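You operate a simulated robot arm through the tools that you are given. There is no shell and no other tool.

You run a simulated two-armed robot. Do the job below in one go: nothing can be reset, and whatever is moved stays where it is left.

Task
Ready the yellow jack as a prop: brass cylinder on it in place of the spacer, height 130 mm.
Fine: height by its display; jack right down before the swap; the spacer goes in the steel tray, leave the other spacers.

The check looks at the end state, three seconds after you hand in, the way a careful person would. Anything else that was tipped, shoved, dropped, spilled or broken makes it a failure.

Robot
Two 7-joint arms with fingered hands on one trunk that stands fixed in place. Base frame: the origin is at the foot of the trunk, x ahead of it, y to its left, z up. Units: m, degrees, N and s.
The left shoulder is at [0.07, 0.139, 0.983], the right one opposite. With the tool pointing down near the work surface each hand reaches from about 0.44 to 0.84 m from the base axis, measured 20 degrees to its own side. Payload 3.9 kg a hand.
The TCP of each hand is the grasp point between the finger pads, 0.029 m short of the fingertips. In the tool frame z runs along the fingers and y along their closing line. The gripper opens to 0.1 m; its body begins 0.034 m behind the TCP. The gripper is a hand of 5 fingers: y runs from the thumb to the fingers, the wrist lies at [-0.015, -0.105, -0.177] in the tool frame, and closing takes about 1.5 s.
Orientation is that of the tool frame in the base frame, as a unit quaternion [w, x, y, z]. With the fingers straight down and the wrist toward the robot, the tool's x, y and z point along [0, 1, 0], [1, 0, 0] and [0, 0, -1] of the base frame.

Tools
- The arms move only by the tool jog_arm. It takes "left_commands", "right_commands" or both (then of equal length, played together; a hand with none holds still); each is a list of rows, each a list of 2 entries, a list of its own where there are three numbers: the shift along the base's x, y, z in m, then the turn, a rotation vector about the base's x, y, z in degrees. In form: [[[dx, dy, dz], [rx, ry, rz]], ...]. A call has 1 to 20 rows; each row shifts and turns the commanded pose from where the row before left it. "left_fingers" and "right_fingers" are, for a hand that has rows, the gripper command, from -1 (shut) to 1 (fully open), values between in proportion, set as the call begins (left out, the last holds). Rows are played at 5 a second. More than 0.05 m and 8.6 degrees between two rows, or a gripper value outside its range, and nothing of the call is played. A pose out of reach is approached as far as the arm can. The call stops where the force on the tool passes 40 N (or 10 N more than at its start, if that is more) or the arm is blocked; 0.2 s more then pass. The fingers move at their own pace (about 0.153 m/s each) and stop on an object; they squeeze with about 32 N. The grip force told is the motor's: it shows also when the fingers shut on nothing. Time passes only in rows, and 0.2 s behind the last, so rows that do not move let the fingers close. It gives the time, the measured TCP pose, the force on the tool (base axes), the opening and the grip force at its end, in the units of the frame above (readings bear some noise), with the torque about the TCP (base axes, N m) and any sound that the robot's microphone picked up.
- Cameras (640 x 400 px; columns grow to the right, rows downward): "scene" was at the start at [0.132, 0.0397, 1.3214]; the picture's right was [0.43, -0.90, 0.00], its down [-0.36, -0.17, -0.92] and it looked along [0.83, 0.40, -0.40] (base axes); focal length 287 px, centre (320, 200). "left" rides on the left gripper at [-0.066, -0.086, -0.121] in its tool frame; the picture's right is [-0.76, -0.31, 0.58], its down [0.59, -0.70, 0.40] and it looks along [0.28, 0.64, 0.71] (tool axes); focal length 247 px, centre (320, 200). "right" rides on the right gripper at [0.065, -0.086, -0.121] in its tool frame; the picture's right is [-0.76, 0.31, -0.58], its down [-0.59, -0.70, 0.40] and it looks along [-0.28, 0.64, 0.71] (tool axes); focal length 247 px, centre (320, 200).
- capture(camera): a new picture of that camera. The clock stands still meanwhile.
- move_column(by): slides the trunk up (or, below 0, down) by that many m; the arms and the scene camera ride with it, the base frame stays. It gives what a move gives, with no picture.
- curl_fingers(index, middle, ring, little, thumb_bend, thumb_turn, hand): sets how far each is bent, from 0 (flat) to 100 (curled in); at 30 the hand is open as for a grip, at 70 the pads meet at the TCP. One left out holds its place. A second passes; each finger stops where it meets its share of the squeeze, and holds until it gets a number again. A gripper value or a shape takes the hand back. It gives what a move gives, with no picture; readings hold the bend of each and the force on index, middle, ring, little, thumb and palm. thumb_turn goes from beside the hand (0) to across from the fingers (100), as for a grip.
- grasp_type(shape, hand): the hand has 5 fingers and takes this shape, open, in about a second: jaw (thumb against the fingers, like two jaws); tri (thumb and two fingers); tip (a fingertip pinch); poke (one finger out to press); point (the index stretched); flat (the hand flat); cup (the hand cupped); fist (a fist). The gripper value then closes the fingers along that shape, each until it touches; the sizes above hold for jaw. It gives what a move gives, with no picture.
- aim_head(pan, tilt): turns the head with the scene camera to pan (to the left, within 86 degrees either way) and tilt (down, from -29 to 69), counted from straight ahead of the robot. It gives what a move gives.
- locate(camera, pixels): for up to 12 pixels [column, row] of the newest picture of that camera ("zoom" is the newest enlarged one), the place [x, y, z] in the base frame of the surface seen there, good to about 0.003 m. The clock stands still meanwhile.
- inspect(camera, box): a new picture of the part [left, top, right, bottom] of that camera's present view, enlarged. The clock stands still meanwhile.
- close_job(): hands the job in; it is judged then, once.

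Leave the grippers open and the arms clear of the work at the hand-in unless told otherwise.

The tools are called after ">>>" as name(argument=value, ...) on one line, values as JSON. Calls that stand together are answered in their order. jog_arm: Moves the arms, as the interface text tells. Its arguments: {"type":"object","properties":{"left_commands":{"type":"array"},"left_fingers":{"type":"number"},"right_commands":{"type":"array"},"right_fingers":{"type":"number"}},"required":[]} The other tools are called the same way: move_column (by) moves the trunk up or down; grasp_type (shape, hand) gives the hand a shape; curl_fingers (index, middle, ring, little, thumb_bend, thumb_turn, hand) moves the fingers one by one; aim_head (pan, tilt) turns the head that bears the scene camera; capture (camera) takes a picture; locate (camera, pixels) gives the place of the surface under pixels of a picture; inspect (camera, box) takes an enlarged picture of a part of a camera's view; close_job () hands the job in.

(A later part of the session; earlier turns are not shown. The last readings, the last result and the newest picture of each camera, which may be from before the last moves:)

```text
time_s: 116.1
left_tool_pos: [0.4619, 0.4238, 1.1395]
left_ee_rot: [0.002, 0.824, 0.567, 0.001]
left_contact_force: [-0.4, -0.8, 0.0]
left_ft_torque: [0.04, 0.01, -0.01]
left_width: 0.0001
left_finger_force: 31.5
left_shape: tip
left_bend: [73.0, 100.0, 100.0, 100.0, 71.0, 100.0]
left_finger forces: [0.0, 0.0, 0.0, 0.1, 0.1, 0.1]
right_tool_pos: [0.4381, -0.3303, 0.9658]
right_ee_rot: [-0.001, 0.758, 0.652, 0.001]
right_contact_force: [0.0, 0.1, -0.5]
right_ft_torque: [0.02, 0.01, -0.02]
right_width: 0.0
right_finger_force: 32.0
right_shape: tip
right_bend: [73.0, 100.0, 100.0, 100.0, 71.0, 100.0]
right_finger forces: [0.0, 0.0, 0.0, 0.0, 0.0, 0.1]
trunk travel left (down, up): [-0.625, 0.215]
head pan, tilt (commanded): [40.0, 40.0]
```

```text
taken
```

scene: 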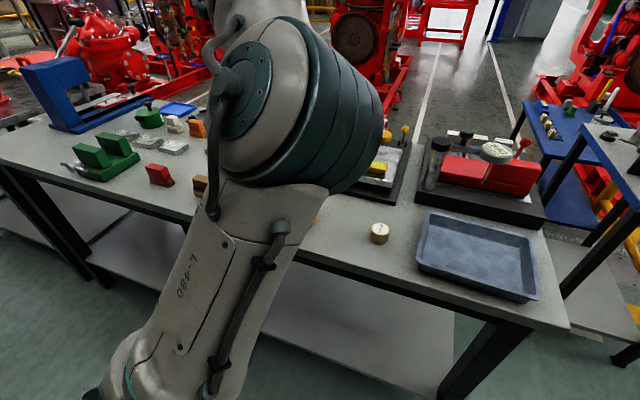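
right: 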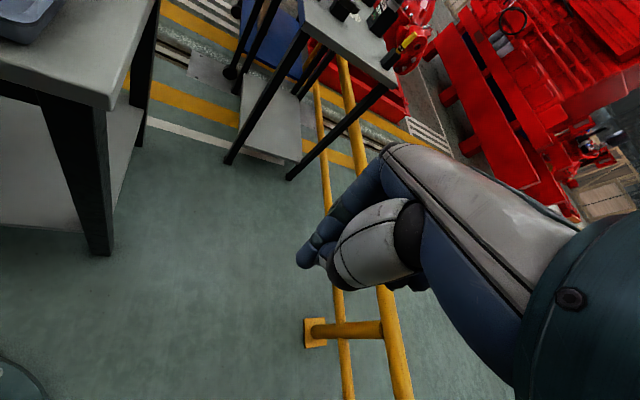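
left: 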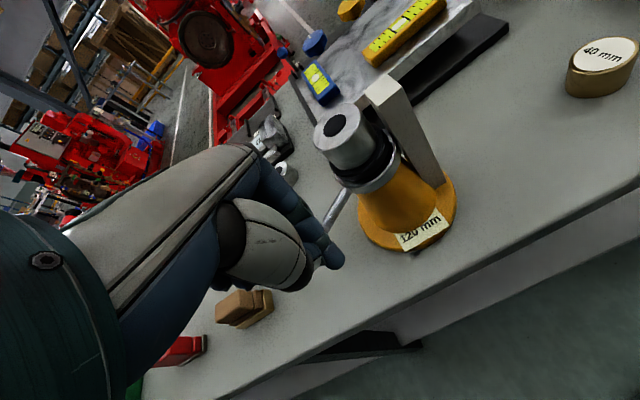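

No limit now. I'll test going on to the brass cylinder and the tray at this height.

>>> jog_arm(left_commands=[[[0.012, -0.04, 0], [0, 0, 0]], [[0.012, -0.04, 0], [0, 0, 0]], [[0.012, -0.04, 0], [0, 0, 0]], [[0.012, -0.04, 0], [0, 0, 0]], [[0.012, -0.04, 0], [0, 0, 0]], [[0.012, -0.04, 0], [0, 0, 0]], [[0.012, -0.04, 0], [0, 0, 0]]])

>>> capture(camera="scene")

>>> capture(camera="left")

```text
time_s: 117.7
left_tool_pos: [0.5558, 0.1535, 1.1391]
left_ee_rot: [0.01, 0.821, 0.571, -0.005]
left_contact_force: [-0.8, -0.3, 0.3]
left_ft_torque: [0.0, 0.05, 0.02]
left_width: 0.0
left_finger_force: 31.8
left_shape: tip
left_bend: [73.0, 100.0, 100.0, 100.0, 71.0, 100.0]
left_finger forces: [0.0, 0.1, 0.1, 0.0, 0.0, 0.0]
left hand out of reach, approached as far as the arm can: row 6
right_tool_pos: [0.4385, -0.3303, 0.9664]
right_ee_rot: [-0.001, 0.759, 0.651, 0.001]
right_contact_force: [-0.8, 0.3, -0.6]
right_ft_torque: [0.0, 0.0, 0.02]
right_width: 0.0
right_finger_force: 31.8
right_shape: tip
right_bend: [73.0, 100.0, 100.0, 100.0, 71.0, 100.0]
right_finger forces: [0.0, 0.0, 0.0, 0.0, 0.0, 0.0]
trunk travel left (down, up): [-0.625, 0.215]
head pan, tilt (commanded): [40.0, 40.0]
```

```text
taken
```

scene: 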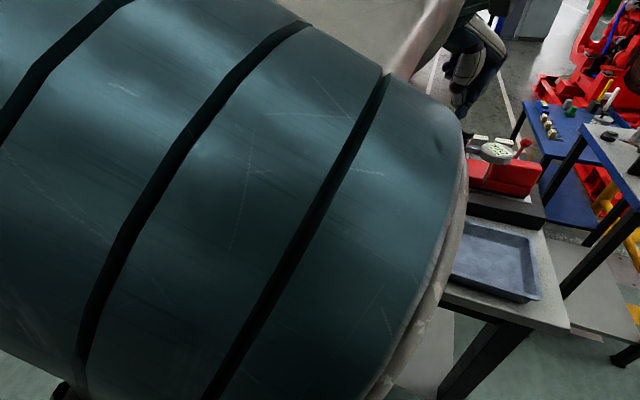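

```text
taken
```

left: 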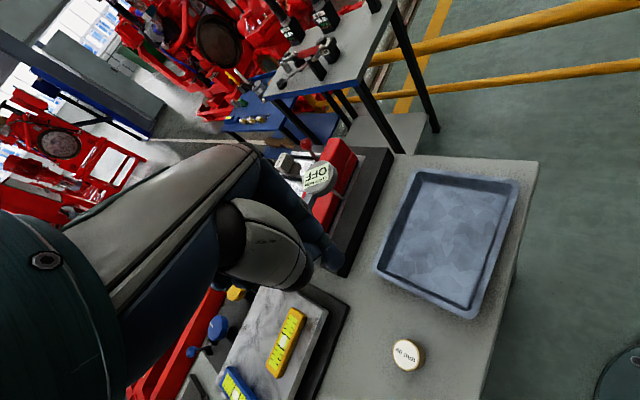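

In this arm posture the left hand reaches the brass cylinder and tray side too. Now the swap: I'll return the left hand above the jack, and take the three-finger shape (thumb and two fingers) opened.

>>> jog_arm(left_commands=[[[-0.0135, 0.039, 0], [0, 0, 0]], [[-0.0135, 0.039, 0], [0, 0, 0]], [[-0.0135, 0.039, 0], [0, 0, 0]], [[-0.0135, 0.039, 0], [0, 0, 0]], [[-0.0135, 0.039, 0], [0, 0, 0]], [[-0.0135, 0.039, 0], [0, 0, 0]], [[-0.013, 0.036, 0], [0, 0, 0]]])

>>> grasp_type(shape="tri", hand="left")

>>> capture(camera="left")

>>> capture(camera="scene")

```text
time_s: 119.3
left_tool_pos: [0.4593, 0.4199, 1.1365]
left_ee_rot: [0.003, 0.824, 0.567, 0.001]
left_contact_force: [0.3, -0.1, -0.8]
left_ft_torque: [0.01, -0.02, -0.03]
left_width: 0.0
left_finger_force: 32.8
left_shape: tip
left_bend: [73.0, 100.0, 100.0, 100.0, 71.0, 100.0]
left_finger forces: [0.0, 0.0, 0.0, 0.0, 0.0, 0.0]
right_tool_pos: [0.4376, -0.3282, 0.966]
right_ee_rot: [0.0, 0.759, 0.651, 0.003]
right_contact_force: [-0.8, 0.2, 0.3]
right_ft_torque: [-0.01, -0.02, 0.02]
right_width: 0.0
right_finger_force: 31.4
right_shape: tip
right_bend: [73.0, 100.0, 100.0, 100.0, 71.0, 100.0]
right_finger forces: [0.0, 0.0, 0.0, 0.0, 0.0, 0.0]
trunk travel left (down, up): [-0.625, 0.215]
head pan, tilt (commanded): [40.0, 40.0]
```

```text
time_s: 120.2
left_tool_pos: [0.4593, 0.4171, 1.1384]
left_ee_rot: [0.003, 0.823, 0.567, 0.002]
left_contact_force: [-0.4, 0.3, -0.5]
left_ft_torque: [0.02, 0.01, 0.03]
left_width: 0.0998
left_finger_force: 0.1
left_shape: tri
left_bend: [30.0, 30.0, 99.0, 100.0, 30.0, 98.0]
left_finger forces: [0.0, 0.0, 0.1, 0.1, 0.1, 0.0]
right_tool_pos: [0.4382, -0.3291, 0.9664]
right_ee_rot: [-0.001, 0.758, 0.652, 0.001]
right_contact_force: [-0.2, 0.1, 0.2]
right_ft_torque: [0.0, -0.01, -0.01]
right_width: 0.0001
right_finger_force: 32.3
right_shape: tip
right_bend: [73.0, 100.0, 100.0, 100.0, 71.0, 100.0]
right_finger forces: [0.0, 0.1, 0.0, 0.0, 0.0, 0.0]
trunk travel left (down, up): [-0.625, 0.215]
head pan, tilt (commanded): [40.0, 40.0]
```

```text
taken
```

left: 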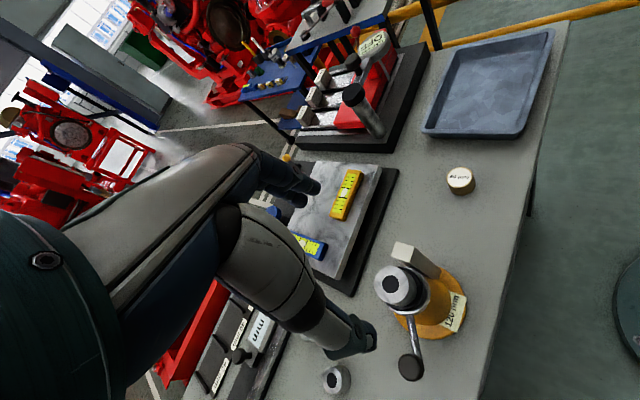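

```text
taken
```

scene: 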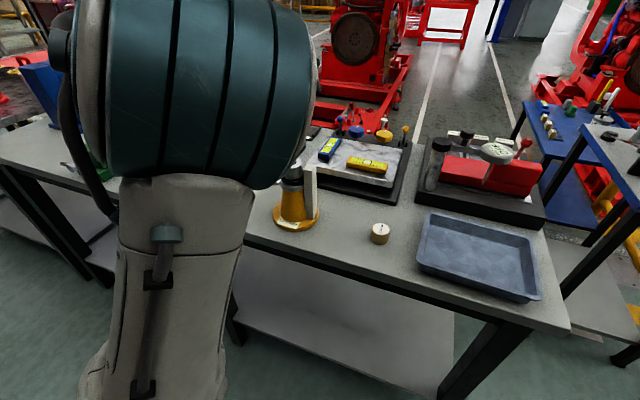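

The left camera shows the jack well (display 120 mm). I'll measure the spacer top, post and knob from here.

>>> inspect(camera="left", box=[330, 220, 490, 390])

>>> locate(camera="left", pixels=[[391, 284], [378, 284], [405, 284], [391, 270], [391, 297], [412, 255], [410, 368], [405, 335], [461, 178], [461, 185], [335, 380], [450, 320]])

```text
2.35 times, centred on (410, 305) of left
```

zoom: 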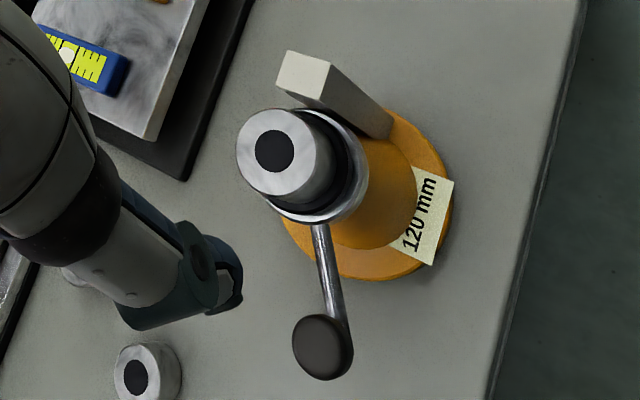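

```text
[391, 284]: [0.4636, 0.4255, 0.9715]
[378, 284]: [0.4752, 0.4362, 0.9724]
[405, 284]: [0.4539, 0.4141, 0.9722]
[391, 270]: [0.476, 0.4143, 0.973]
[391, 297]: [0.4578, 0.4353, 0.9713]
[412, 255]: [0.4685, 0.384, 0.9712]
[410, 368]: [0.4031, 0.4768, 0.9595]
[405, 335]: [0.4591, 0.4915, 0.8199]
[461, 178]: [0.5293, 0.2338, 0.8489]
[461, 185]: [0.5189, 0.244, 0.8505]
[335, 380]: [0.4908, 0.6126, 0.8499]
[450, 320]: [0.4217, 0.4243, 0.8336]
```

Axis of the jack ≈(0.4645,0.425), spacer ≈38 mm across, top z 0.972; knob at (0.403,0.477). I'll set the opening to 70 mm, centre over the spacer and go down to z≈1.02, then look.

>>> jog_arm(left_commands=[[[0.004, 0.004, 0], [0, 0, 0]], [[0, 0, -0.03], [0, 0, 0]], [[0, 0, -0.03], [0, 0, 0]], [[0, 0, -0.03], [0, 0, 0]], [[0, 0, -0.025], [0, 0, 0]], [[0, 0, 0], [0, 0, 0]], [[0, 0, 0], [0, 0, 0]]], left_fingers=0.4)

>>> capture(camera="left")

>>> inspect(camera="left", box=[230, 160, 450, 380])

>>> inspect(camera="scene", box=[230, 120, 370, 240])

```text
time_s: 121.8
left_tool_pos: [0.4626, 0.4233, 1.0247]
left_ee_rot: [0.003, 0.823, 0.567, 0.001]
left_contact_force: [0.7, -0.1, -0.3]
left_ft_torque: [-0.03, 0.03, 0.01]
left_width: 0.0706
left_finger_force: 0.0
left_shape: tri
left_bend: [41.0, 35.0, 99.0, 100.0, 30.0, 99.0]
left_finger forces: [0.0, 0.1, 0.0, 0.0, 0.0, 0.0]
right_tool_pos: [0.4379, -0.3301, 0.9662]
right_ee_rot: [0.0, 0.758, 0.652, 0.001]
right_contact_force: [0.3, -0.4, 0.3]
right_ft_torque: [0.04, -0.02, -0.02]
right_width: 0.0
right_finger_force: 31.6
right_shape: tip
right_bend: [73.0, 100.0, 100.0, 100.0, 71.0, 100.0]
right_finger forces: [0.0, 0.0, 0.1, 0.1, 0.0, 0.1]
trunk travel left (down, up): [-0.625, 0.215]
head pan, tilt (commanded): [40.0, 40.0]
```

```text
taken
```

left: 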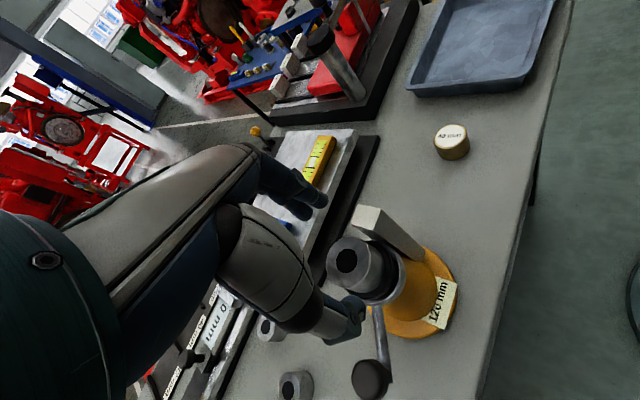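

```text
1.82 times, centred on (340, 270) of left
```

zoom: 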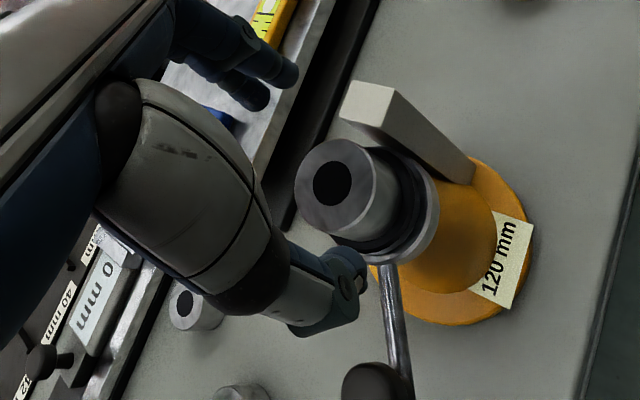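

```text
3.33 times, centred on (300, 180) of scene
```

zoom: 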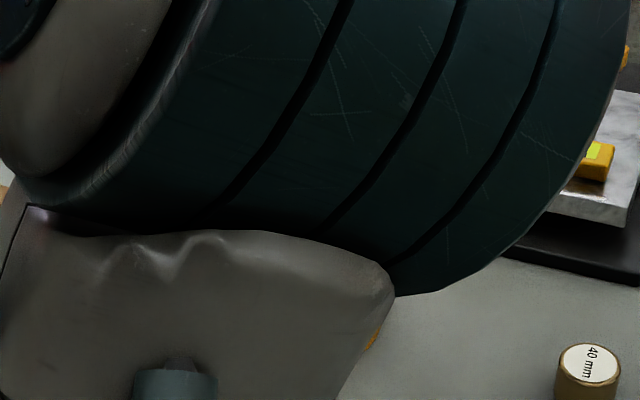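

Fingers and thumb straddle the spacer's line. Going down the last 5 cm slowly.

>>> jog_arm(left_commands=[[[0, 0, -0.015], [0, 0, 0]], [[0, 0, -0.015], [0, 0, 0]], [[0, 0, -0.012], [0, 0, 0]], [[0, 0, -0.008], [0, 0, 0]], [[0, 0, 0], [0, 0, 0]]])

>>> inspect(camera="left", box=[220, 140, 440, 360])

```text
time_s: 123.0
left_tool_pos: [0.4623, 0.4225, 0.9741]
left_ee_rot: [0.003, 0.823, 0.568, 0.001]
left_contact_force: [-0.1, -0.4, -0.2]
left_ft_torque: [-0.01, 0.06, -0.02]
left_width: 0.0706
left_finger_force: 0.1
left_shape: tri
left_bend: [41.0, 35.0, 99.0, 100.0, 30.0, 99.0]
left_finger forces: [0.1, 0.1, 0.0, 0.0, 0.0, 0.0]
right_tool_pos: [0.4385, -0.3308, 0.9657]
right_ee_rot: [-0.001, 0.759, 0.651, 0.0]
right_contact_force: [-0.3, -0.7, 0.2]
right_ft_torque: [-0.01, 0.0, 0.03]
right_width: 0.0
right_finger_force: 31.9
right_shape: tip
right_bend: [73.0, 100.0, 100.0, 100.0, 71.0, 100.0]
right_finger forces: [0.0, 0.1, 0.0, 0.0, 0.1, 0.0]
trunk travel left (down, up): [-0.625, 0.215]
head pan, tilt (commanded): [40.0, 40.0]
```

```text
1.82 times, centred on (330, 250) of left
```

zoom: 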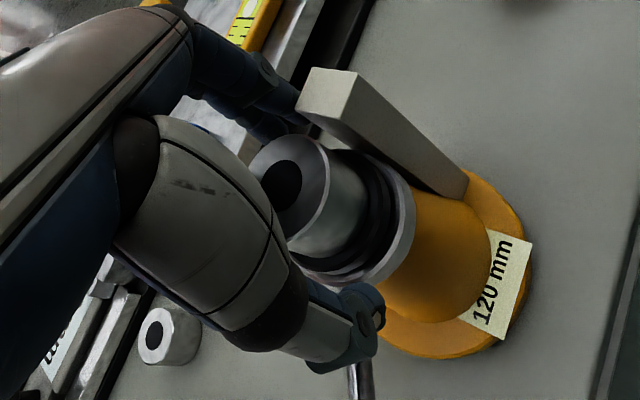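

The spacer is between thumb and the two fingers, the tips just above the plate. Closing the grip.

>>> jog_arm(left_commands=[[[0, 0, 0], [0, 0, 0]], [[0, 0, 0], [0, 0, 0]], [[0, 0, 0], [0, 0, 0]], [[0, 0, 0], [0, 0, 0]], [[0, 0, 0], [0, 0, 0]], [[0, 0, 0], [0, 0, 0]], [[0, 0, 0], [0, 0, 0]], [[0, 0, 0], [0, 0, 0]]], left_fingers=-1)

>>> inspect(camera="left", box=[220, 140, 440, 360])

```text
time_s: 124.8
left_tool_pos: [0.4647, 0.4216, 0.9759]
left_ee_rot: [0.002, 0.824, 0.567, 0.001]
left_contact_force: [12.8, -2.2, 1.6]
left_ft_torque: [0.01, -0.25, 0.19]
left_width: 0.038
left_finger_force: 32.2
left_shape: tri
left_bend: [41.0, 44.0, 100.0, 100.0, 74.0, 99.0]
left_finger forces: [16.0, 22.3, 0.0, 0.1, 26.0, 0.1]
right_tool_pos: [0.4397, -0.3312, 0.9648]
right_ee_rot: [-0.002, 0.759, 0.651, 0.001]
right_contact_force: [-0.1, -0.9, 0.1]
right_ft_torque: [0.0, 0.04, 0.02]
right_width: 0.0001
right_finger_force: 31.9
right_shape: tip
right_bend: [73.0, 100.0, 100.0, 100.0, 71.0, 100.0]
right_finger forces: [0.0, 0.1, 0.1, 0.0, 0.0, 0.0]
trunk travel left (down, up): [-0.625, 0.215]
head pan, tilt (commanded): [40.0, 40.0]
```

```text
1.82 times, centred on (330, 250) of left
```

zoom: 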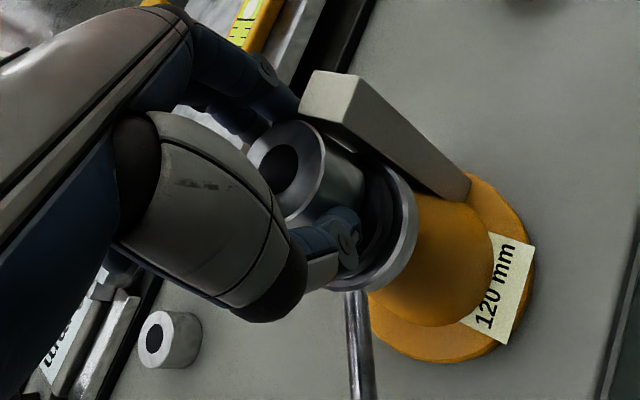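

Gripped at 38 mm width, but a side force of ~13 N in +x shows the grip is slightly off-centre. I'll ease the hand 3 mm in +x to relieve it before lifting.

>>> jog_arm(left_commands=[[[0.0015, -0.0005, 0], [0, 0, 0]], [[0.0015, -0.0005, 0], [0, 0, 0]], [[0, 0, 0], [0, 0, 0]]])

```text
time_s: 125.6
left_tool_pos: [0.4653, 0.4231, 0.9758]
left_ee_rot: [0.003, 0.823, 0.568, 0.0]
left_contact_force: [4.8, -1.6, 1.1]
left_ft_torque: [0.01, -0.1, 0.06]
left_width: 0.0376
left_finger_force: 31.5
left_shape: tri
left_bend: [41.0, 44.0, 100.0, 100.0, 74.0, 99.0]
left_finger forces: [12.4, 19.6, 0.1, 0.0, 28.4, 0.0]
right_tool_pos: [0.439, -0.3295, 0.9653]
right_ee_rot: [-0.002, 0.759, 0.651, 0.001]
right_contact_force: [-0.4, -0.7, 0.7]
right_ft_torque: [-0.01, 0.0, 0.0]
right_width: 0.0
right_finger_force: 32.2
right_shape: tip
right_bend: [73.0, 100.0, 100.0, 100.0, 71.0, 100.0]
right_finger forces: [0.1, 0.0, 0.1, 0.1, 0.0, 0.1]
trunk travel left (down, up): [-0.625, 0.215]
head pan, tilt (commanded): [40.0, 40.0]
```

Force down to 5 N; a bit more, then lift slowly.

>>> jog_arm(left_commands=[[[0.0015, -0.0005, 0], [0, 0, 0]], [[0, 0, 0], [0, 0, 0]], [[0, 0, 0.004], [0, 0, 0]], [[0, 0, 0.006], [0, 0, 0]], [[0, 0, 0], [0, 0, 0]]])

>>> inspect(camera="left", box=[220, 140, 440, 360])

```text
time_s: 126.8
left_tool_pos: [0.4669, 0.4222, 0.986]
left_ee_rot: [0.002, 0.823, 0.568, 0.001]
left_contact_force: [0.1, 0.2, -2.8]
left_ft_torque: [0.02, 0.03, 0.05]
left_width: 0.0366
left_finger_force: 32.2
left_shape: tri
left_bend: [42.0, 44.0, 100.0, 100.0, 74.0, 99.0]
left_finger forces: [11.3, 18.6, 0.0, 0.1, 29.4, 0.0]
right_tool_pos: [0.4391, -0.3289, 0.9653]
right_ee_rot: [-0.001, 0.759, 0.651, 0.001]
right_contact_force: [0.2, 0.1, -0.5]
right_ft_torque: [0.03, -0.01, 0.01]
right_width: 0.0
right_finger_force: 32.6
right_shape: tip
right_bend: [73.0, 100.0, 100.0, 100.0, 71.0, 100.0]
right_finger forces: [0.0, 0.0, 0.1, 0.0, 0.0, 0.1]
trunk travel left (down, up): [-0.625, 0.215]
head pan, tilt (commanded): [40.0, 40.0]
```

```text
1.82 times, centred on (330, 250) of left
```

zoom: 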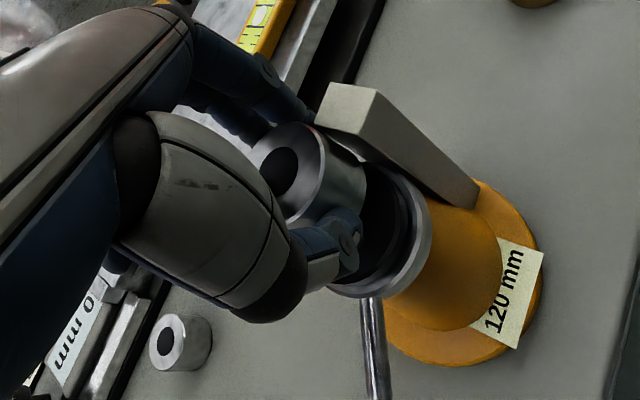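

Lifted cleanly (weight ~2.8 N on the tool). Now raise it and carry it at height toward the tray, centre about (0.59,0.06).

>>> jog_arm(left_commands=[[[0, 0, 0.03], [0, 0, 0]], [[0, 0, 0.035], [0, 0, 0]], [[0, 0, 0.035], [0, 0, 0]], [[0.014, -0.036, 0], [0, 0, 0]], [[0.014, -0.036, 0], [0, 0, 0]], [[0.014, -0.036, 0], [0, 0, 0]], [[0.014, -0.036, 0], [0, 0, 0]], [[0.014, -0.036, 0], [0, 0, 0]], [[0.014, -0.036, 0], [0, 0, 0]]])

>>> capture(camera="left")

```text
time_s: 128.8
left_tool_pos: [0.5517, 0.2122, 1.0821]
left_ee_rot: [0.01, 0.821, 0.571, -0.005]
left_contact_force: [0.9, 0.0, -3.0]
left_ft_torque: [0.0, 0.04, -0.01]
left_width: 0.0356
left_finger_force: 31.9
left_shape: tri
left_bend: [42.0, 44.0, 100.0, 100.0, 74.0, 99.0]
left_finger forces: [11.1, 18.8, 0.1, 0.1, 29.7, 0.1]
right_tool_pos: [0.4386, -0.3305, 0.9642]
right_ee_rot: [-0.001, 0.759, 0.651, 0.001]
right_contact_force: [0.7, 0.5, -1.1]
right_ft_torque: [-0.02, -0.01, 0.01]
right_width: 0.0001
right_finger_force: 32.1
right_shape: tip
right_bend: [73.0, 100.0, 100.0, 100.0, 71.0, 100.0]
right_finger forces: [0.1, 0.0, 0.0, 0.0, 0.1, 0.0]
trunk travel left (down, up): [-0.625, 0.215]
head pan, tilt (commanded): [40.0, 40.0]
```

```text
taken
```

left: 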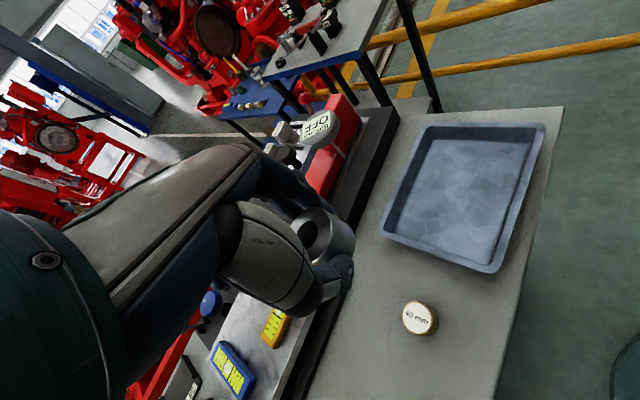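

Holding well. Continue to above the tray.

>>> jog_arm(left_commands=[[[0.0095, -0.035, 0], [0, 0, 0]], [[0.0095, -0.035, 0], [0, 0, -2]], [[0.0095, -0.035, 0], [0, 0, -2]], [[0.0095, -0.035, -0.01], [0, 0, -2]], [[0, 0, 0], [0, 0, 0]]])

>>> capture(camera="left")

>>> capture(camera="scene")

```text
time_s: 130.0
left_tool_pos: [0.5922, 0.0772, 1.0774]
left_ee_rot: [0.014, 0.849, 0.529, -0.005]
left_contact_force: [0.5, 0.7, -2.6]
left_ft_torque: [0.01, -0.02, 0.0]
left_width: 0.0356
left_finger_force: 32.2
left_shape: tri
left_bend: [42.0, 44.0, 100.0, 100.0, 74.0, 99.0]
left_finger forces: [11.1, 18.8, 0.1, 0.1, 29.5, 0.0]
right_tool_pos: [0.4381, -0.3299, 0.9663]
right_ee_rot: [0.0, 0.759, 0.651, 0.001]
right_contact_force: [-0.2, 0.4, 0.0]
right_ft_torque: [-0.02, 0.04, -0.02]
right_width: 0.0002
right_finger_force: 31.8
right_shape: tip
right_bend: [73.0, 100.0, 100.0, 100.0, 71.0, 100.0]
right_finger forces: [0.1, 0.0, 0.0, 0.0, 0.0, 0.0]
trunk travel left (down, up): [-0.625, 0.215]
head pan, tilt (commanded): [40.0, 40.0]
```

```text
taken
```

left: 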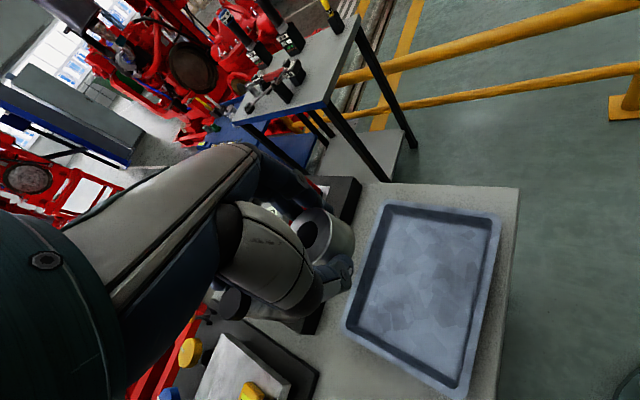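

```text
taken
```

scene: 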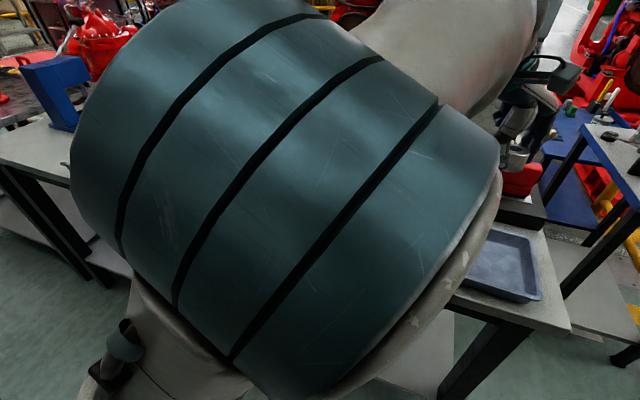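

I'll measure the tray from this view to be sure of the drop point.

>>> locate(camera="left", pixels=[[392, 207], [494, 218], [462, 390], [350, 322], [425, 295], [410, 250], [380, 320], [460, 260], [440, 350]])

```text
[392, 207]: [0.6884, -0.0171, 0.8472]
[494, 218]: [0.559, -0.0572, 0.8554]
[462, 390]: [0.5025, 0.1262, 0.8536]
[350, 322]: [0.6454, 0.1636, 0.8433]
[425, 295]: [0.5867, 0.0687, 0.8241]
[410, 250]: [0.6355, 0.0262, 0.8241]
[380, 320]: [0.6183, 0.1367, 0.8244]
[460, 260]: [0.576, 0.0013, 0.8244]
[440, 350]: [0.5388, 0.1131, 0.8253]
```

The point under the hand is inside the tray (floor z≈0.824). Descending.

>>> jog_arm(left_commands=[[[0.003, -0.008, -0.04], [0, 0, 0]], [[0.002, -0.006, -0.045], [0, 0, 0]], [[0, 0, -0.045], [0, 0, 0]], [[0, 0, -0.04], [0, 0, 0]], [[0, 0, -0.025], [0, 0, 0]], [[0, 0, 0], [0, 0, 0]]])

>>> capture(camera="left")

```text
time_s: 131.4
left_tool_pos: [0.6006, 0.0562, 0.8982]
left_ee_rot: [0.028, 0.847, 0.531, -0.005]
left_contact_force: [-1.3, -0.8, -2.2]
left_ft_torque: [0.02, -0.01, -0.01]
left_width: 0.0354
left_finger_force: 32.2
left_shape: tri
left_bend: [42.0, 45.0, 100.0, 100.0, 74.0, 99.0]
left_finger forces: [11.0, 18.7, 0.1, 0.1, 29.5, 0.0]
right_tool_pos: [0.4377, -0.33, 0.9646]
right_ee_rot: [-0.001, 0.759, 0.651, 0.0]
right_contact_force: [0.3, -0.3, 0.8]
right_ft_torque: [-0.03, -0.04, 0.02]
right_width: 0.0
right_finger_force: 32.7
right_shape: tip
right_bend: [73.0, 100.0, 100.0, 100.0, 71.0, 100.0]
right_finger forces: [0.0, 0.1, 0.0, 0.0, 0.0, 0.1]
trunk travel left (down, up): [-0.625, 0.215]
head pan, tilt (commanded): [40.0, 40.0]
```

```text
taken
```

left: 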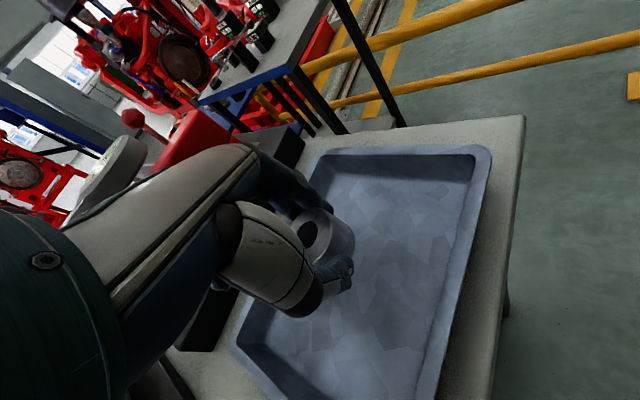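

>>> jog_arm(left_commands=[[[0, 0, -0.015], [0, 0, 0]], [[0, 0, -0.012], [0, 0, 0]], [[0, 0, -0.005], [0, 0, 0]], [[0, 0, 0], [0, 0, 0]]])

>>> inspect(camera="left", box=[220, 130, 460, 360])

```text
time_s: 132.4
left_tool_pos: [0.6023, 0.0596, 0.8678]
left_ee_rot: [0.032, 0.845, 0.533, -0.005]
left_contact_force: [0.3, 0.2, -2.8]
left_ft_torque: [0.0, 0.05, 0.02]
left_width: 0.0355
left_finger_force: 31.6
left_shape: tri
left_bend: [42.0, 45.0, 100.0, 100.0, 74.0, 99.0]
left_finger forces: [11.0, 18.7, 0.0, 0.1, 29.4, 0.1]
right_tool_pos: [0.4381, -0.3295, 0.9654]
right_ee_rot: [-0.001, 0.758, 0.652, 0.001]
right_contact_force: [0.3, -0.1, 0.3]
right_ft_torque: [0.0, 0.0, 0.0]
right_width: 0.0001
right_finger_force: 32.0
right_shape: tip
right_bend: [73.0, 100.0, 100.0, 100.0, 71.0, 100.0]
right_finger forces: [0.0, 0.0, 0.0, 0.1, 0.1, 0.0]
trunk travel left (down, up): [-0.625, 0.215]
head pan, tilt (commanded): [40.0, 40.0]
```

```text
1.74 times, centred on (340, 245) of left
```

zoom: 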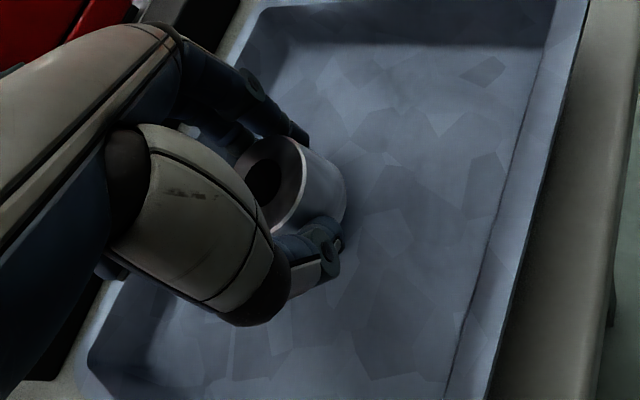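

Nearly there. Small steps until it touches the tray floor.

>>> jog_arm(left_commands=[[[0, 0, -0.003], [0, 0, 0]], [[0, 0, -0.003], [0, 0, 0]], [[0, 0, 0], [0, 0, 0]]])

```text
time_s: 133.2
left_tool_pos: [0.6017, 0.0605, 0.8591]
left_ee_rot: [0.03, 0.844, 0.536, -0.007]
left_contact_force: [-0.1, -0.2, -2.3]
left_ft_torque: [0.03, 0.02, -0.01]
left_width: 0.0356
left_finger_force: 31.6
left_shape: tri
left_bend: [42.0, 45.0, 100.0, 100.0, 74.0, 99.0]
left_finger forces: [11.2, 18.7, 0.0, 0.1, 29.4, 0.0]
right_tool_pos: [0.4384, -0.3287, 0.9667]
right_ee_rot: [-0.001, 0.759, 0.651, 0.0]
right_contact_force: [-0.2, 0.5, -0.9]
right_ft_torque: [0.01, -0.03, -0.03]
right_width: 0.0
right_finger_force: 31.8
right_shape: tip
right_bend: [73.0, 100.0, 100.0, 100.0, 71.0, 100.0]
right_finger forces: [0.0, 0.0, 0.0, 0.1, 0.0, 0.1]
trunk travel left (down, up): [-0.625, 0.215]
head pan, tilt (commanded): [40.0, 40.0]
```

>>> jog_arm(left_commands=[[[0, 0, -0.002], [0, 0, 0]], [[0, 0, -0.002], [0, 0, 0]], [[0, 0, 0], [0, 0, 0]]])

```text
time_s: 134.0
left_tool_pos: [0.6015, 0.0622, 0.8568]
left_ee_rot: [0.031, 0.843, 0.538, -0.006]
left_contact_force: [0.5, -2.0, 8.6]
left_ft_torque: [0.03, -0.17, -0.06]
left_width: 0.0355
left_finger_force: 32.0
left_shape: tri
left_bend: [42.0, 44.0, 100.0, 100.0, 74.0, 99.0]
left_finger forces: [13.1, 20.3, 0.1, 0.0, 30.2, 0.1]
right_tool_pos: [0.4373, -0.3306, 0.9673]
right_ee_rot: [-0.001, 0.759, 0.651, 0.001]
right_contact_force: [-0.8, 0.3, -0.2]
right_ft_torque: [-0.02, 0.01, 0.01]
right_width: 0.0001
right_finger_force: 32.5
right_shape: tip
right_bend: [73.0, 100.0, 100.0, 100.0, 71.0, 100.0]
right_finger forces: [0.0, 0.1, 0.0, 0.0, 0.1, 0.0]
trunk travel left (down, up): [-0.625, 0.215]
head pan, tilt (commanded): [40.0, 40.0]
```

The spacer stands on the tray floor (upward force 8.6 N). Opening gently.

>>> jog_arm(left_commands=[[[0, 0, 0.001], [0, 0, 0]], [[0, 0, 0.0], [0, 0, 0]], [[0, 0, 0], [0, 0, 0]], [[0, 0, 0], [0, 0, 0]], [[0, 0, 0], [0, 0, 0]]], left_fingers=0.2)

>>> inspect(camera="left", box=[220, 130, 460, 360])

```text
time_s: 135.2
left_tool_pos: [0.5996, 0.0627, 0.8545]
left_ee_rot: [0.031, 0.843, 0.537, -0.011]
left_contact_force: [3.1, -0.1, 13.7]
left_ft_torque: [0.13, 0.33, 0.0]
left_width: 0.0598
left_finger_force: 0.0
left_shape: tri
left_bend: [39.0, 39.0, 99.0, 100.0, 34.0, 100.0]
left_finger forces: [0.1, 0.1, 0.0, 0.0, 13.3, 0.0]
right_tool_pos: [0.4375, -0.3297, 0.9659]
right_ee_rot: [-0.001, 0.759, 0.651, 0.002]
right_contact_force: [0.3, -0.5, -0.5]
right_ft_torque: [0.01, 0.01, 0.04]
right_width: 0.0001
right_finger_force: 32.2
right_shape: tip
right_bend: [73.0, 100.0, 100.0, 100.0, 71.0, 100.0]
right_finger forces: [0.0, 0.0, 0.0, 0.0, 0.1, 0.0]
trunk travel left (down, up): [-0.625, 0.215]
head pan, tilt (commanded): [40.0, 40.0]
```

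```text
1.74 times, centred on (340, 245) of left
```

zoom: 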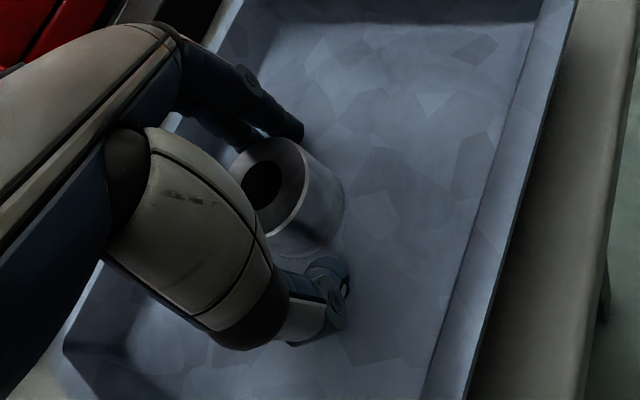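

Released; the thumb tip now presses the tray floor (13 N), so I lift straight up right away.

>>> jog_arm(left_commands=[[[0, 0, 0.01], [0, 0, 0]], [[0, 0, 0.02], [0, 0, 0]], [[0, 0, 0.04], [0, 0, 0]], [[0, 0, 0.045], [0, 0, 0]], [[0, 0, 0.045], [0, 0, 0]]])

>>> capture(camera="left")

```text
time_s: 136.4
left_tool_pos: [0.5965, 0.0619, 1.0025]
left_ee_rot: [0.014, 0.848, 0.53, -0.008]
left_contact_force: [0.7, -0.8, 0.9]
left_ft_torque: [0.04, -0.03, 0.0]
left_width: 0.0599
left_finger_force: 0.1
left_shape: tri
left_bend: [39.0, 39.0, 99.0, 100.0, 30.0, 100.0]
left_finger forces: [0.0, 0.0, 0.0, 0.0, 0.0, 0.1]
right_tool_pos: [0.4366, -0.3288, 0.9652]
right_ee_rot: [0.0, 0.759, 0.651, 0.002]
right_contact_force: [-0.8, 0.5, 0.3]
right_ft_torque: [0.0, 0.04, -0.02]
right_width: 0.0001
right_finger_force: 31.9
right_shape: tip
right_bend: [73.0, 100.0, 100.0, 100.0, 71.0, 100.0]
right_finger forces: [0.0, 0.1, 0.0, 0.1, 0.0, 0.1]
trunk travel left (down, up): [-0.625, 0.215]
head pan, tilt (commanded): [40.0, 40.0]
```

```text
taken
```

left: 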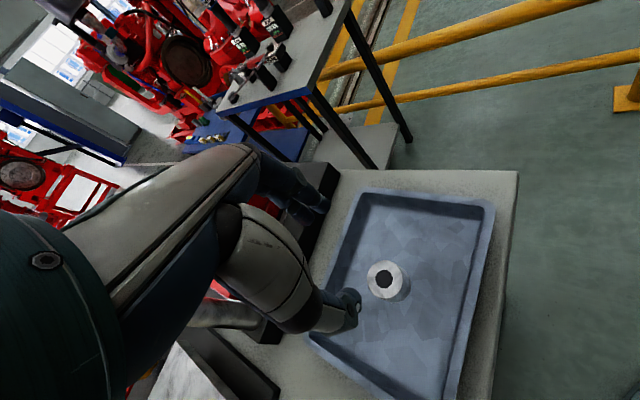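

The spacer stands upright in the tray. Next the brass cylinder at about (0.527,0.236): move over it at height and measure.

>>> jog_arm(left_commands=[[[-0.014, 0.035, 0.02], [0, 0, 1]], [[-0.014, 0.035, 0.01], [0, 0, 1]], [[-0.014, 0.035, 0], [0, 0, 1]], [[-0.014, 0.035, 0], [0, 0, 1]], [[-0.013, 0.034, 0], [0, 0, 1]], [[0, 0, 0], [0, 0, 0]]])

>>> capture(camera="left")

>>> capture(camera="scene")

```text
time_s: 137.8
left_tool_pos: [0.527, 0.2286, 1.0285]
left_ee_rot: [0.012, 0.828, 0.561, -0.002]
left_contact_force: [-0.5, 0.5, -0.6]
left_ft_torque: [0.0, -0.04, 0.01]
left_width: 0.06
left_finger_force: 0.1
left_shape: tri
left_bend: [39.0, 39.0, 99.0, 100.0, 30.0, 100.0]
left_finger forces: [0.1, 0.1, 0.1, 0.1, 0.0, 0.0]
right_tool_pos: [0.4384, -0.3304, 0.9649]
right_ee_rot: [-0.001, 0.758, 0.652, 0.002]
right_contact_force: [-0.2, 0.3, -0.7]
right_ft_torque: [0.0, 0.0, 0.01]
right_width: 0.0002
right_finger_force: 32.0
right_shape: tip
right_bend: [73.0, 100.0, 100.0, 100.0, 71.0, 100.0]
right_finger forces: [0.0, 0.0, 0.1, 0.0, 0.1, 0.0]
trunk travel left (down, up): [-0.625, 0.215]
head pan, tilt (commanded): [40.0, 40.0]
```

```text
taken
```

left: 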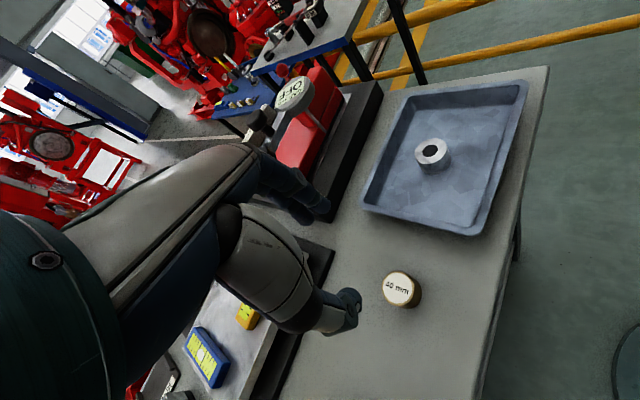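

```text
taken
```

scene: 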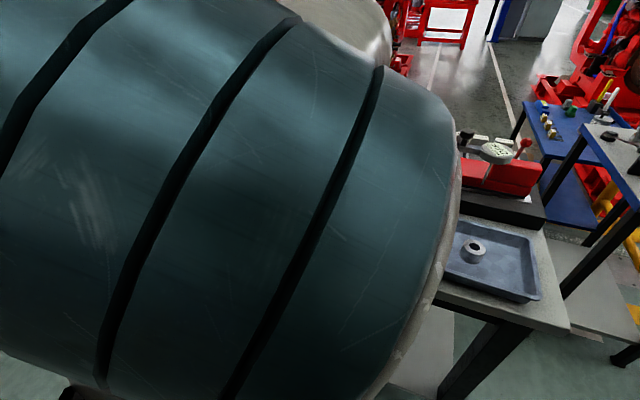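

>>> inspect(camera="left", box=[360, 250, 440, 330])

>>> locate(camera="zoom", pixels=[[320, 200], [220, 200], [420, 200], [320, 110], [320, 290], [310, 195], [450, 250]])

```text
5.00 times, centred on (400, 290) of left
```

zoom: 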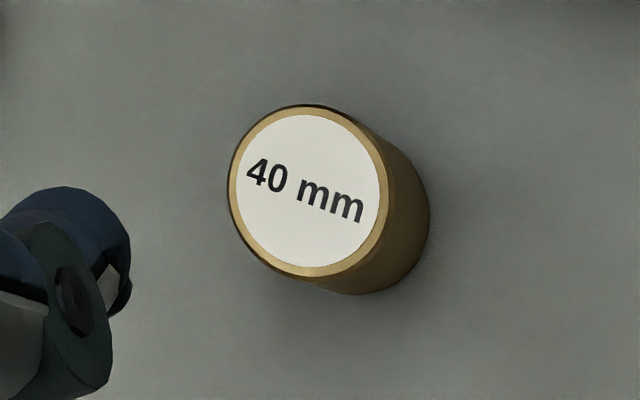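

```text
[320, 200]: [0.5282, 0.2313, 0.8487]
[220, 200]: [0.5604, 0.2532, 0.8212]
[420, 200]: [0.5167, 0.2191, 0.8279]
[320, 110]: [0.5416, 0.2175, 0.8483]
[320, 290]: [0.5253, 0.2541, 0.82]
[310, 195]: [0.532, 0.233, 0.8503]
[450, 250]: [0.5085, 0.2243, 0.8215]
```

The brass cylinder's top centre is at ≈(0.531,0.233), top z 0.849. Open fully, centre over it and go down to z≈0.90, then look.

>>> jog_arm(left_commands=[[[0.004, 0.004, -0.03], [0, 0, 0]], [[0, 0, -0.04], [0, 0, 0]], [[0, 0, -0.04], [0, 0, 0]], [[0, 0, -0.02], [0, 0, 0]], [[0, 0, 0], [0, 0, 0]]], left_fingers=1)

>>> capture(camera="left")

>>> inspect(camera="left", box=[220, 140, 440, 360])

```text
time_s: 139.0
left_tool_pos: [0.5332, 0.2322, 0.9042]
left_ee_rot: [0.02, 0.826, 0.564, -0.002]
left_contact_force: [0.5, 0.1, 0.4]
left_ft_torque: [0.01, 0.0, 0.04]
left_width: 0.0997
left_finger_force: 0.0
left_shape: tri
left_bend: [30.0, 30.0, 99.0, 100.0, 30.0, 98.0]
left_finger forces: [0.0, 0.1, 0.1, 0.0, 0.0, 0.0]
right_tool_pos: [0.4383, -0.3312, 0.9653]
right_ee_rot: [-0.001, 0.759, 0.651, 0.0]
right_contact_force: [-0.2, 0.2, 0.7]
right_ft_torque: [0.0, -0.01, -0.04]
right_width: 0.0
right_finger_force: 31.5
right_shape: tip
right_bend: [73.0, 100.0, 100.0, 100.0, 71.0, 100.0]
right_finger forces: [0.0, 0.0, 0.0, 0.1, 0.0, 0.0]
trunk travel left (down, up): [-0.625, 0.215]
head pan, tilt (commanded): [40.0, 40.0]
```

```text
taken
```

left: 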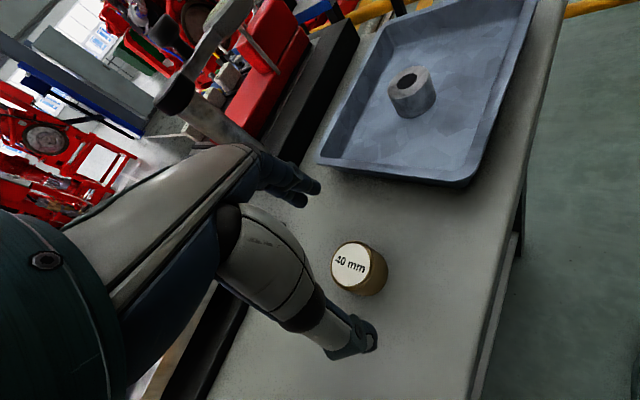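

```text
1.82 times, centred on (330, 250) of left
```

zoom: 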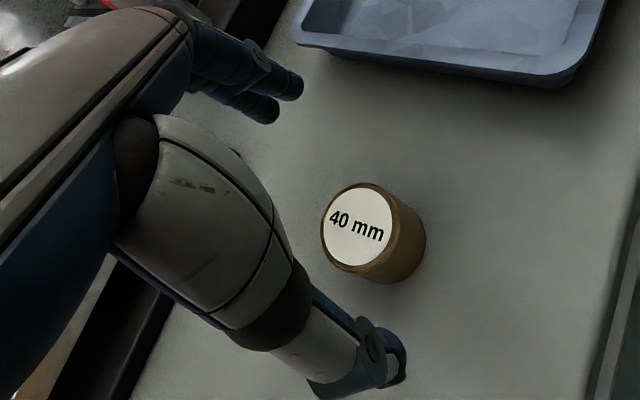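

The cylinder is centred between thumb and fingers. Down to z≈0.858.

>>> jog_arm(left_commands=[[[0, 0, -0.02], [0, 0, 0]], [[0, 0, -0.015], [0, 0, 0]], [[0, 0, -0.01], [0, 0, 0]], [[0, 0, 0], [0, 0, 0]]])

>>> inspect(camera="left", box=[220, 140, 440, 360])

```text
time_s: 140.0
left_tool_pos: [0.5334, 0.2328, 0.8602]
left_ee_rot: [0.025, 0.823, 0.568, -0.003]
left_contact_force: [0.9, 0.8, 0.3]
left_ft_torque: [0.01, 0.04, 0.01]
left_width: 0.0995
left_finger_force: 0.1
left_shape: tri
left_bend: [30.0, 30.0, 99.0, 100.0, 30.0, 98.0]
left_finger forces: [0.1, 0.0, 0.0, 0.1, 0.0, 0.0]
right_tool_pos: [0.4382, -0.3294, 0.9657]
right_ee_rot: [0.0, 0.759, 0.651, 0.001]
right_contact_force: [-1.3, -0.3, -0.3]
right_ft_torque: [0.01, -0.02, 0.01]
right_width: 0.0
right_finger_force: 31.6
right_shape: tip
right_bend: [73.0, 100.0, 100.0, 100.0, 71.0, 100.0]
right_finger forces: [0.1, 0.1, 0.1, 0.0, 0.0, 0.1]
trunk travel left (down, up): [-0.625, 0.215]
head pan, tilt (commanded): [40.0, 40.0]
```

```text
1.82 times, centred on (330, 250) of left
```

zoom: 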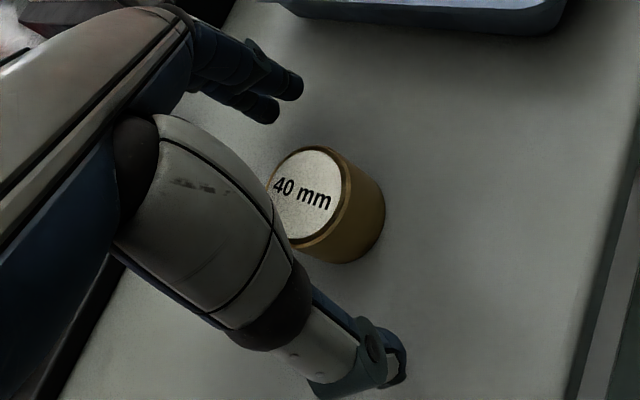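

Now close on the brass cylinder.

>>> jog_arm(left_commands=[[[0, 0, -0.003], [0, 0, 0]], [[0, 0, 0], [0, 0, 0]], [[0, 0, 0], [0, 0, 0]], [[0, 0, 0], [0, 0, 0]], [[0, 0, 0], [0, 0, 0]], [[0, 0, 0], [0, 0, 0]], [[0, 0, 0], [0, 0, 0]], [[0, 0, 0], [0, 0, 0]], [[0, 0, 0], [0, 0, 0]]], left_fingers=-1)

>>> inspect(camera="left", box=[220, 140, 440, 360])

```text
time_s: 142.0
left_tool_pos: [0.5301, 0.2341, 0.8563]
left_ee_rot: [0.022, 0.821, 0.571, -0.004]
left_contact_force: [7.6, -4.0, 21.9]
left_ft_torque: [-0.17, -0.38, -0.02]
left_width: 0.034
left_finger_force: 32.3
left_shape: tri
left_bend: [75.0, 50.0, 100.0, 100.0, 40.0, 100.0]
left_finger forces: [19.0, 18.1, 0.0, 0.0, 29.8, 0.1]
right_tool_pos: [0.4367, -0.3314, 0.9665]
right_ee_rot: [-0.001, 0.759, 0.651, 0.002]
right_contact_force: [0.0, 0.1, 0.5]
right_ft_torque: [0.0, 0.03, -0.03]
right_width: 0.0001
right_finger_force: 32.1
right_shape: tip
right_bend: [73.0, 100.0, 100.0, 100.0, 71.0, 100.0]
right_finger forces: [0.0, 0.0, 0.0, 0.0, 0.0, 0.0]
trunk travel left (down, up): [-0.625, 0.215]
head pan, tilt (commanded): [40.0, 40.0]
```

```text
1.82 times, centred on (330, 250) of left
```

zoom: 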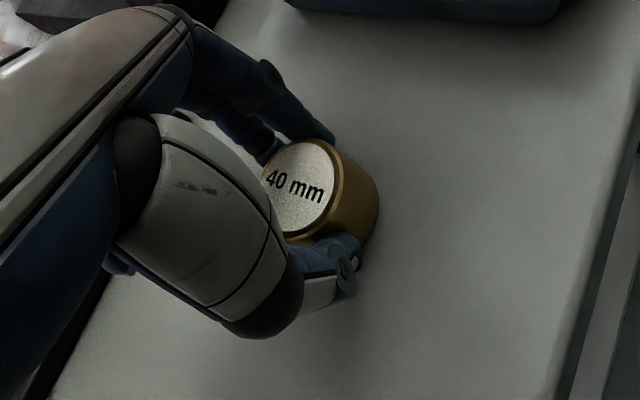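

It holds (34 mm width shown), but 22 N upward on the tool suggests a fingertip presses the bench. I'll raise 3 mm to relieve and re-read.

>>> jog_arm(left_commands=[[[0, 0, 0.0015], [0, 0, 0]], [[0, 0, 0.0015], [0, 0, 0]], [[0, 0, 0], [0, 0, 0]]])

>>> inspect(camera="left", box=[260, 180, 400, 300])

```text
time_s: 142.8
left_tool_pos: [0.5287, 0.2357, 0.8565]
left_ee_rot: [0.021, 0.822, 0.569, -0.006]
left_contact_force: [10.1, -1.7, 26.4]
left_ft_torque: [-0.17, -0.49, 0.01]
left_width: 0.0346
left_finger_force: 31.9
left_shape: tri
left_bend: [48.0, 49.0, 100.0, 100.0, 41.0, 100.0]
left_finger forces: [18.6, 20.4, 0.1, 0.1, 29.1, 0.1]
right_tool_pos: [0.4365, -0.3316, 0.9663]
right_ee_rot: [0.0, 0.759, 0.651, 0.002]
right_contact_force: [0.4, -0.4, 0.3]
right_ft_torque: [0.0, 0.01, 0.01]
right_width: 0.0002
right_finger_force: 32.2
right_shape: tip
right_bend: [73.0, 100.0, 100.0, 100.0, 71.0, 100.0]
right_finger forces: [0.1, 0.0, 0.1, 0.1, 0.0, 0.0]
trunk travel left (down, up): [-0.625, 0.215]
head pan, tilt (commanded): [40.0, 40.0]
```

```text
3.33 times, centred on (330, 240) of left
```

zoom: 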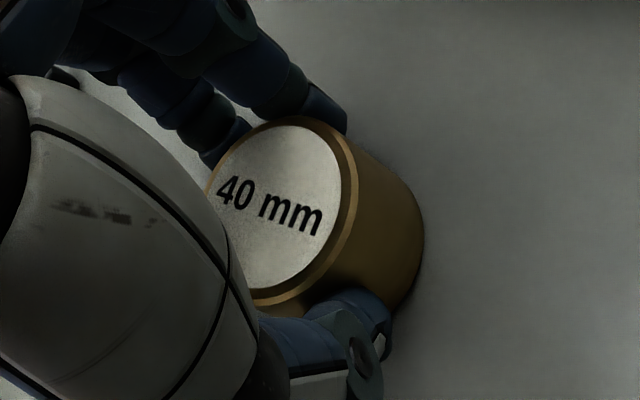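

Readings are odd; fingertips probably touch the bench. Raise another 4 mm.

>>> jog_arm(left_commands=[[[0, 0, 0.002], [0, 0, 0]], [[0, 0, 0.002], [0, 0, 0]], [[0, 0, 0], [0, 0, 0]], [[0, 0, 0], [0, 0, 0]]])

>>> inspect(camera="left", box=[260, 180, 400, 300])

```text
time_s: 143.8
left_tool_pos: [0.5275, 0.2371, 0.8573]
left_ee_rot: [0.018, 0.822, 0.57, -0.009]
left_contact_force: [3.0, -2.8, 7.0]
left_ft_torque: [-0.13, -0.29, -0.02]
left_width: 0.0345
left_finger_force: 32.1
left_shape: tri
left_bend: [48.0, 50.0, 100.0, 100.0, 40.0, 100.0]
left_finger forces: [16.6, 16.6, 0.1, 0.0, 30.0, 0.1]
right_tool_pos: [0.4386, -0.3298, 0.966]
right_ee_rot: [0.0, 0.758, 0.652, 0.002]
right_contact_force: [0.4, -1.0, 0.7]
right_ft_torque: [0.03, -0.01, -0.01]
right_width: 0.0001
right_finger_force: 32.7
right_shape: tip
right_bend: [73.0, 100.0, 100.0, 100.0, 71.0, 100.0]
right_finger forces: [0.0, 0.0, 0.0, 0.0, 0.1, 0.0]
trunk travel left (down, up): [-0.625, 0.215]
head pan, tilt (commanded): [40.0, 40.0]
```

```text
3.33 times, centred on (330, 240) of left
```

zoom: 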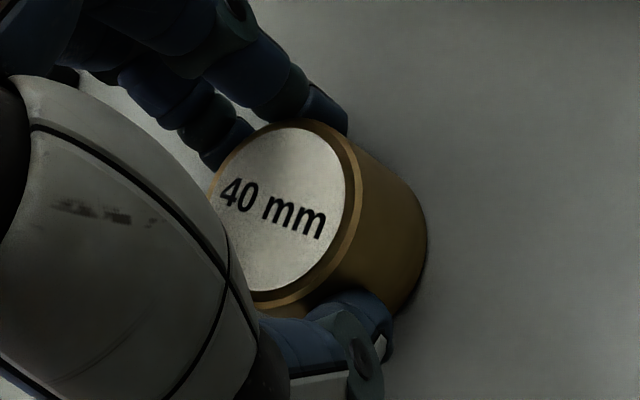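

Force is falling (7 N). Continue lifting slowly.

>>> jog_arm(left_commands=[[[0, 0, 0.003], [0, 0, 0]], [[0, 0, 0.004], [0, 0, 0]], [[0, 0, 0.005], [0, 0, 0]], [[0, 0, 0], [0, 0, 0]]])

>>> inspect(camera="left", box=[260, 180, 400, 300])

```text
time_s: 144.8
left_tool_pos: [0.529, 0.2366, 0.8681]
left_ee_rot: [0.017, 0.821, 0.57, -0.009]
left_contact_force: [0.5, -0.8, -3.0]
left_ft_torque: [0.01, 0.02, 0.0]
left_width: 0.0337
left_finger_force: 32.0
left_shape: tri
left_bend: [75.0, 50.0, 100.0, 100.0, 41.0, 100.0]
left_finger forces: [15.3, 15.6, 0.0, 0.0, 30.7, 0.0]
right_tool_pos: [0.4386, -0.3302, 0.9651]
right_ee_rot: [-0.001, 0.759, 0.651, 0.001]
right_contact_force: [0.0, -1.7, -0.3]
right_ft_torque: [0.01, -0.01, -0.02]
right_width: 0.0
right_finger_force: 32.2
right_shape: tip
right_bend: [73.0, 100.0, 100.0, 100.0, 71.0, 100.0]
right_finger forces: [0.0, 0.0, 0.1, 0.1, 0.0, 0.0]
trunk travel left (down, up): [-0.625, 0.215]
head pan, tilt (commanded): [40.0, 40.0]
```

```text
3.33 times, centred on (330, 240) of left
```

zoom: 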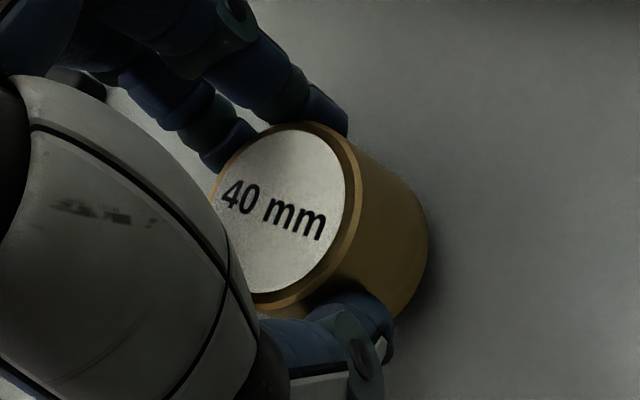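

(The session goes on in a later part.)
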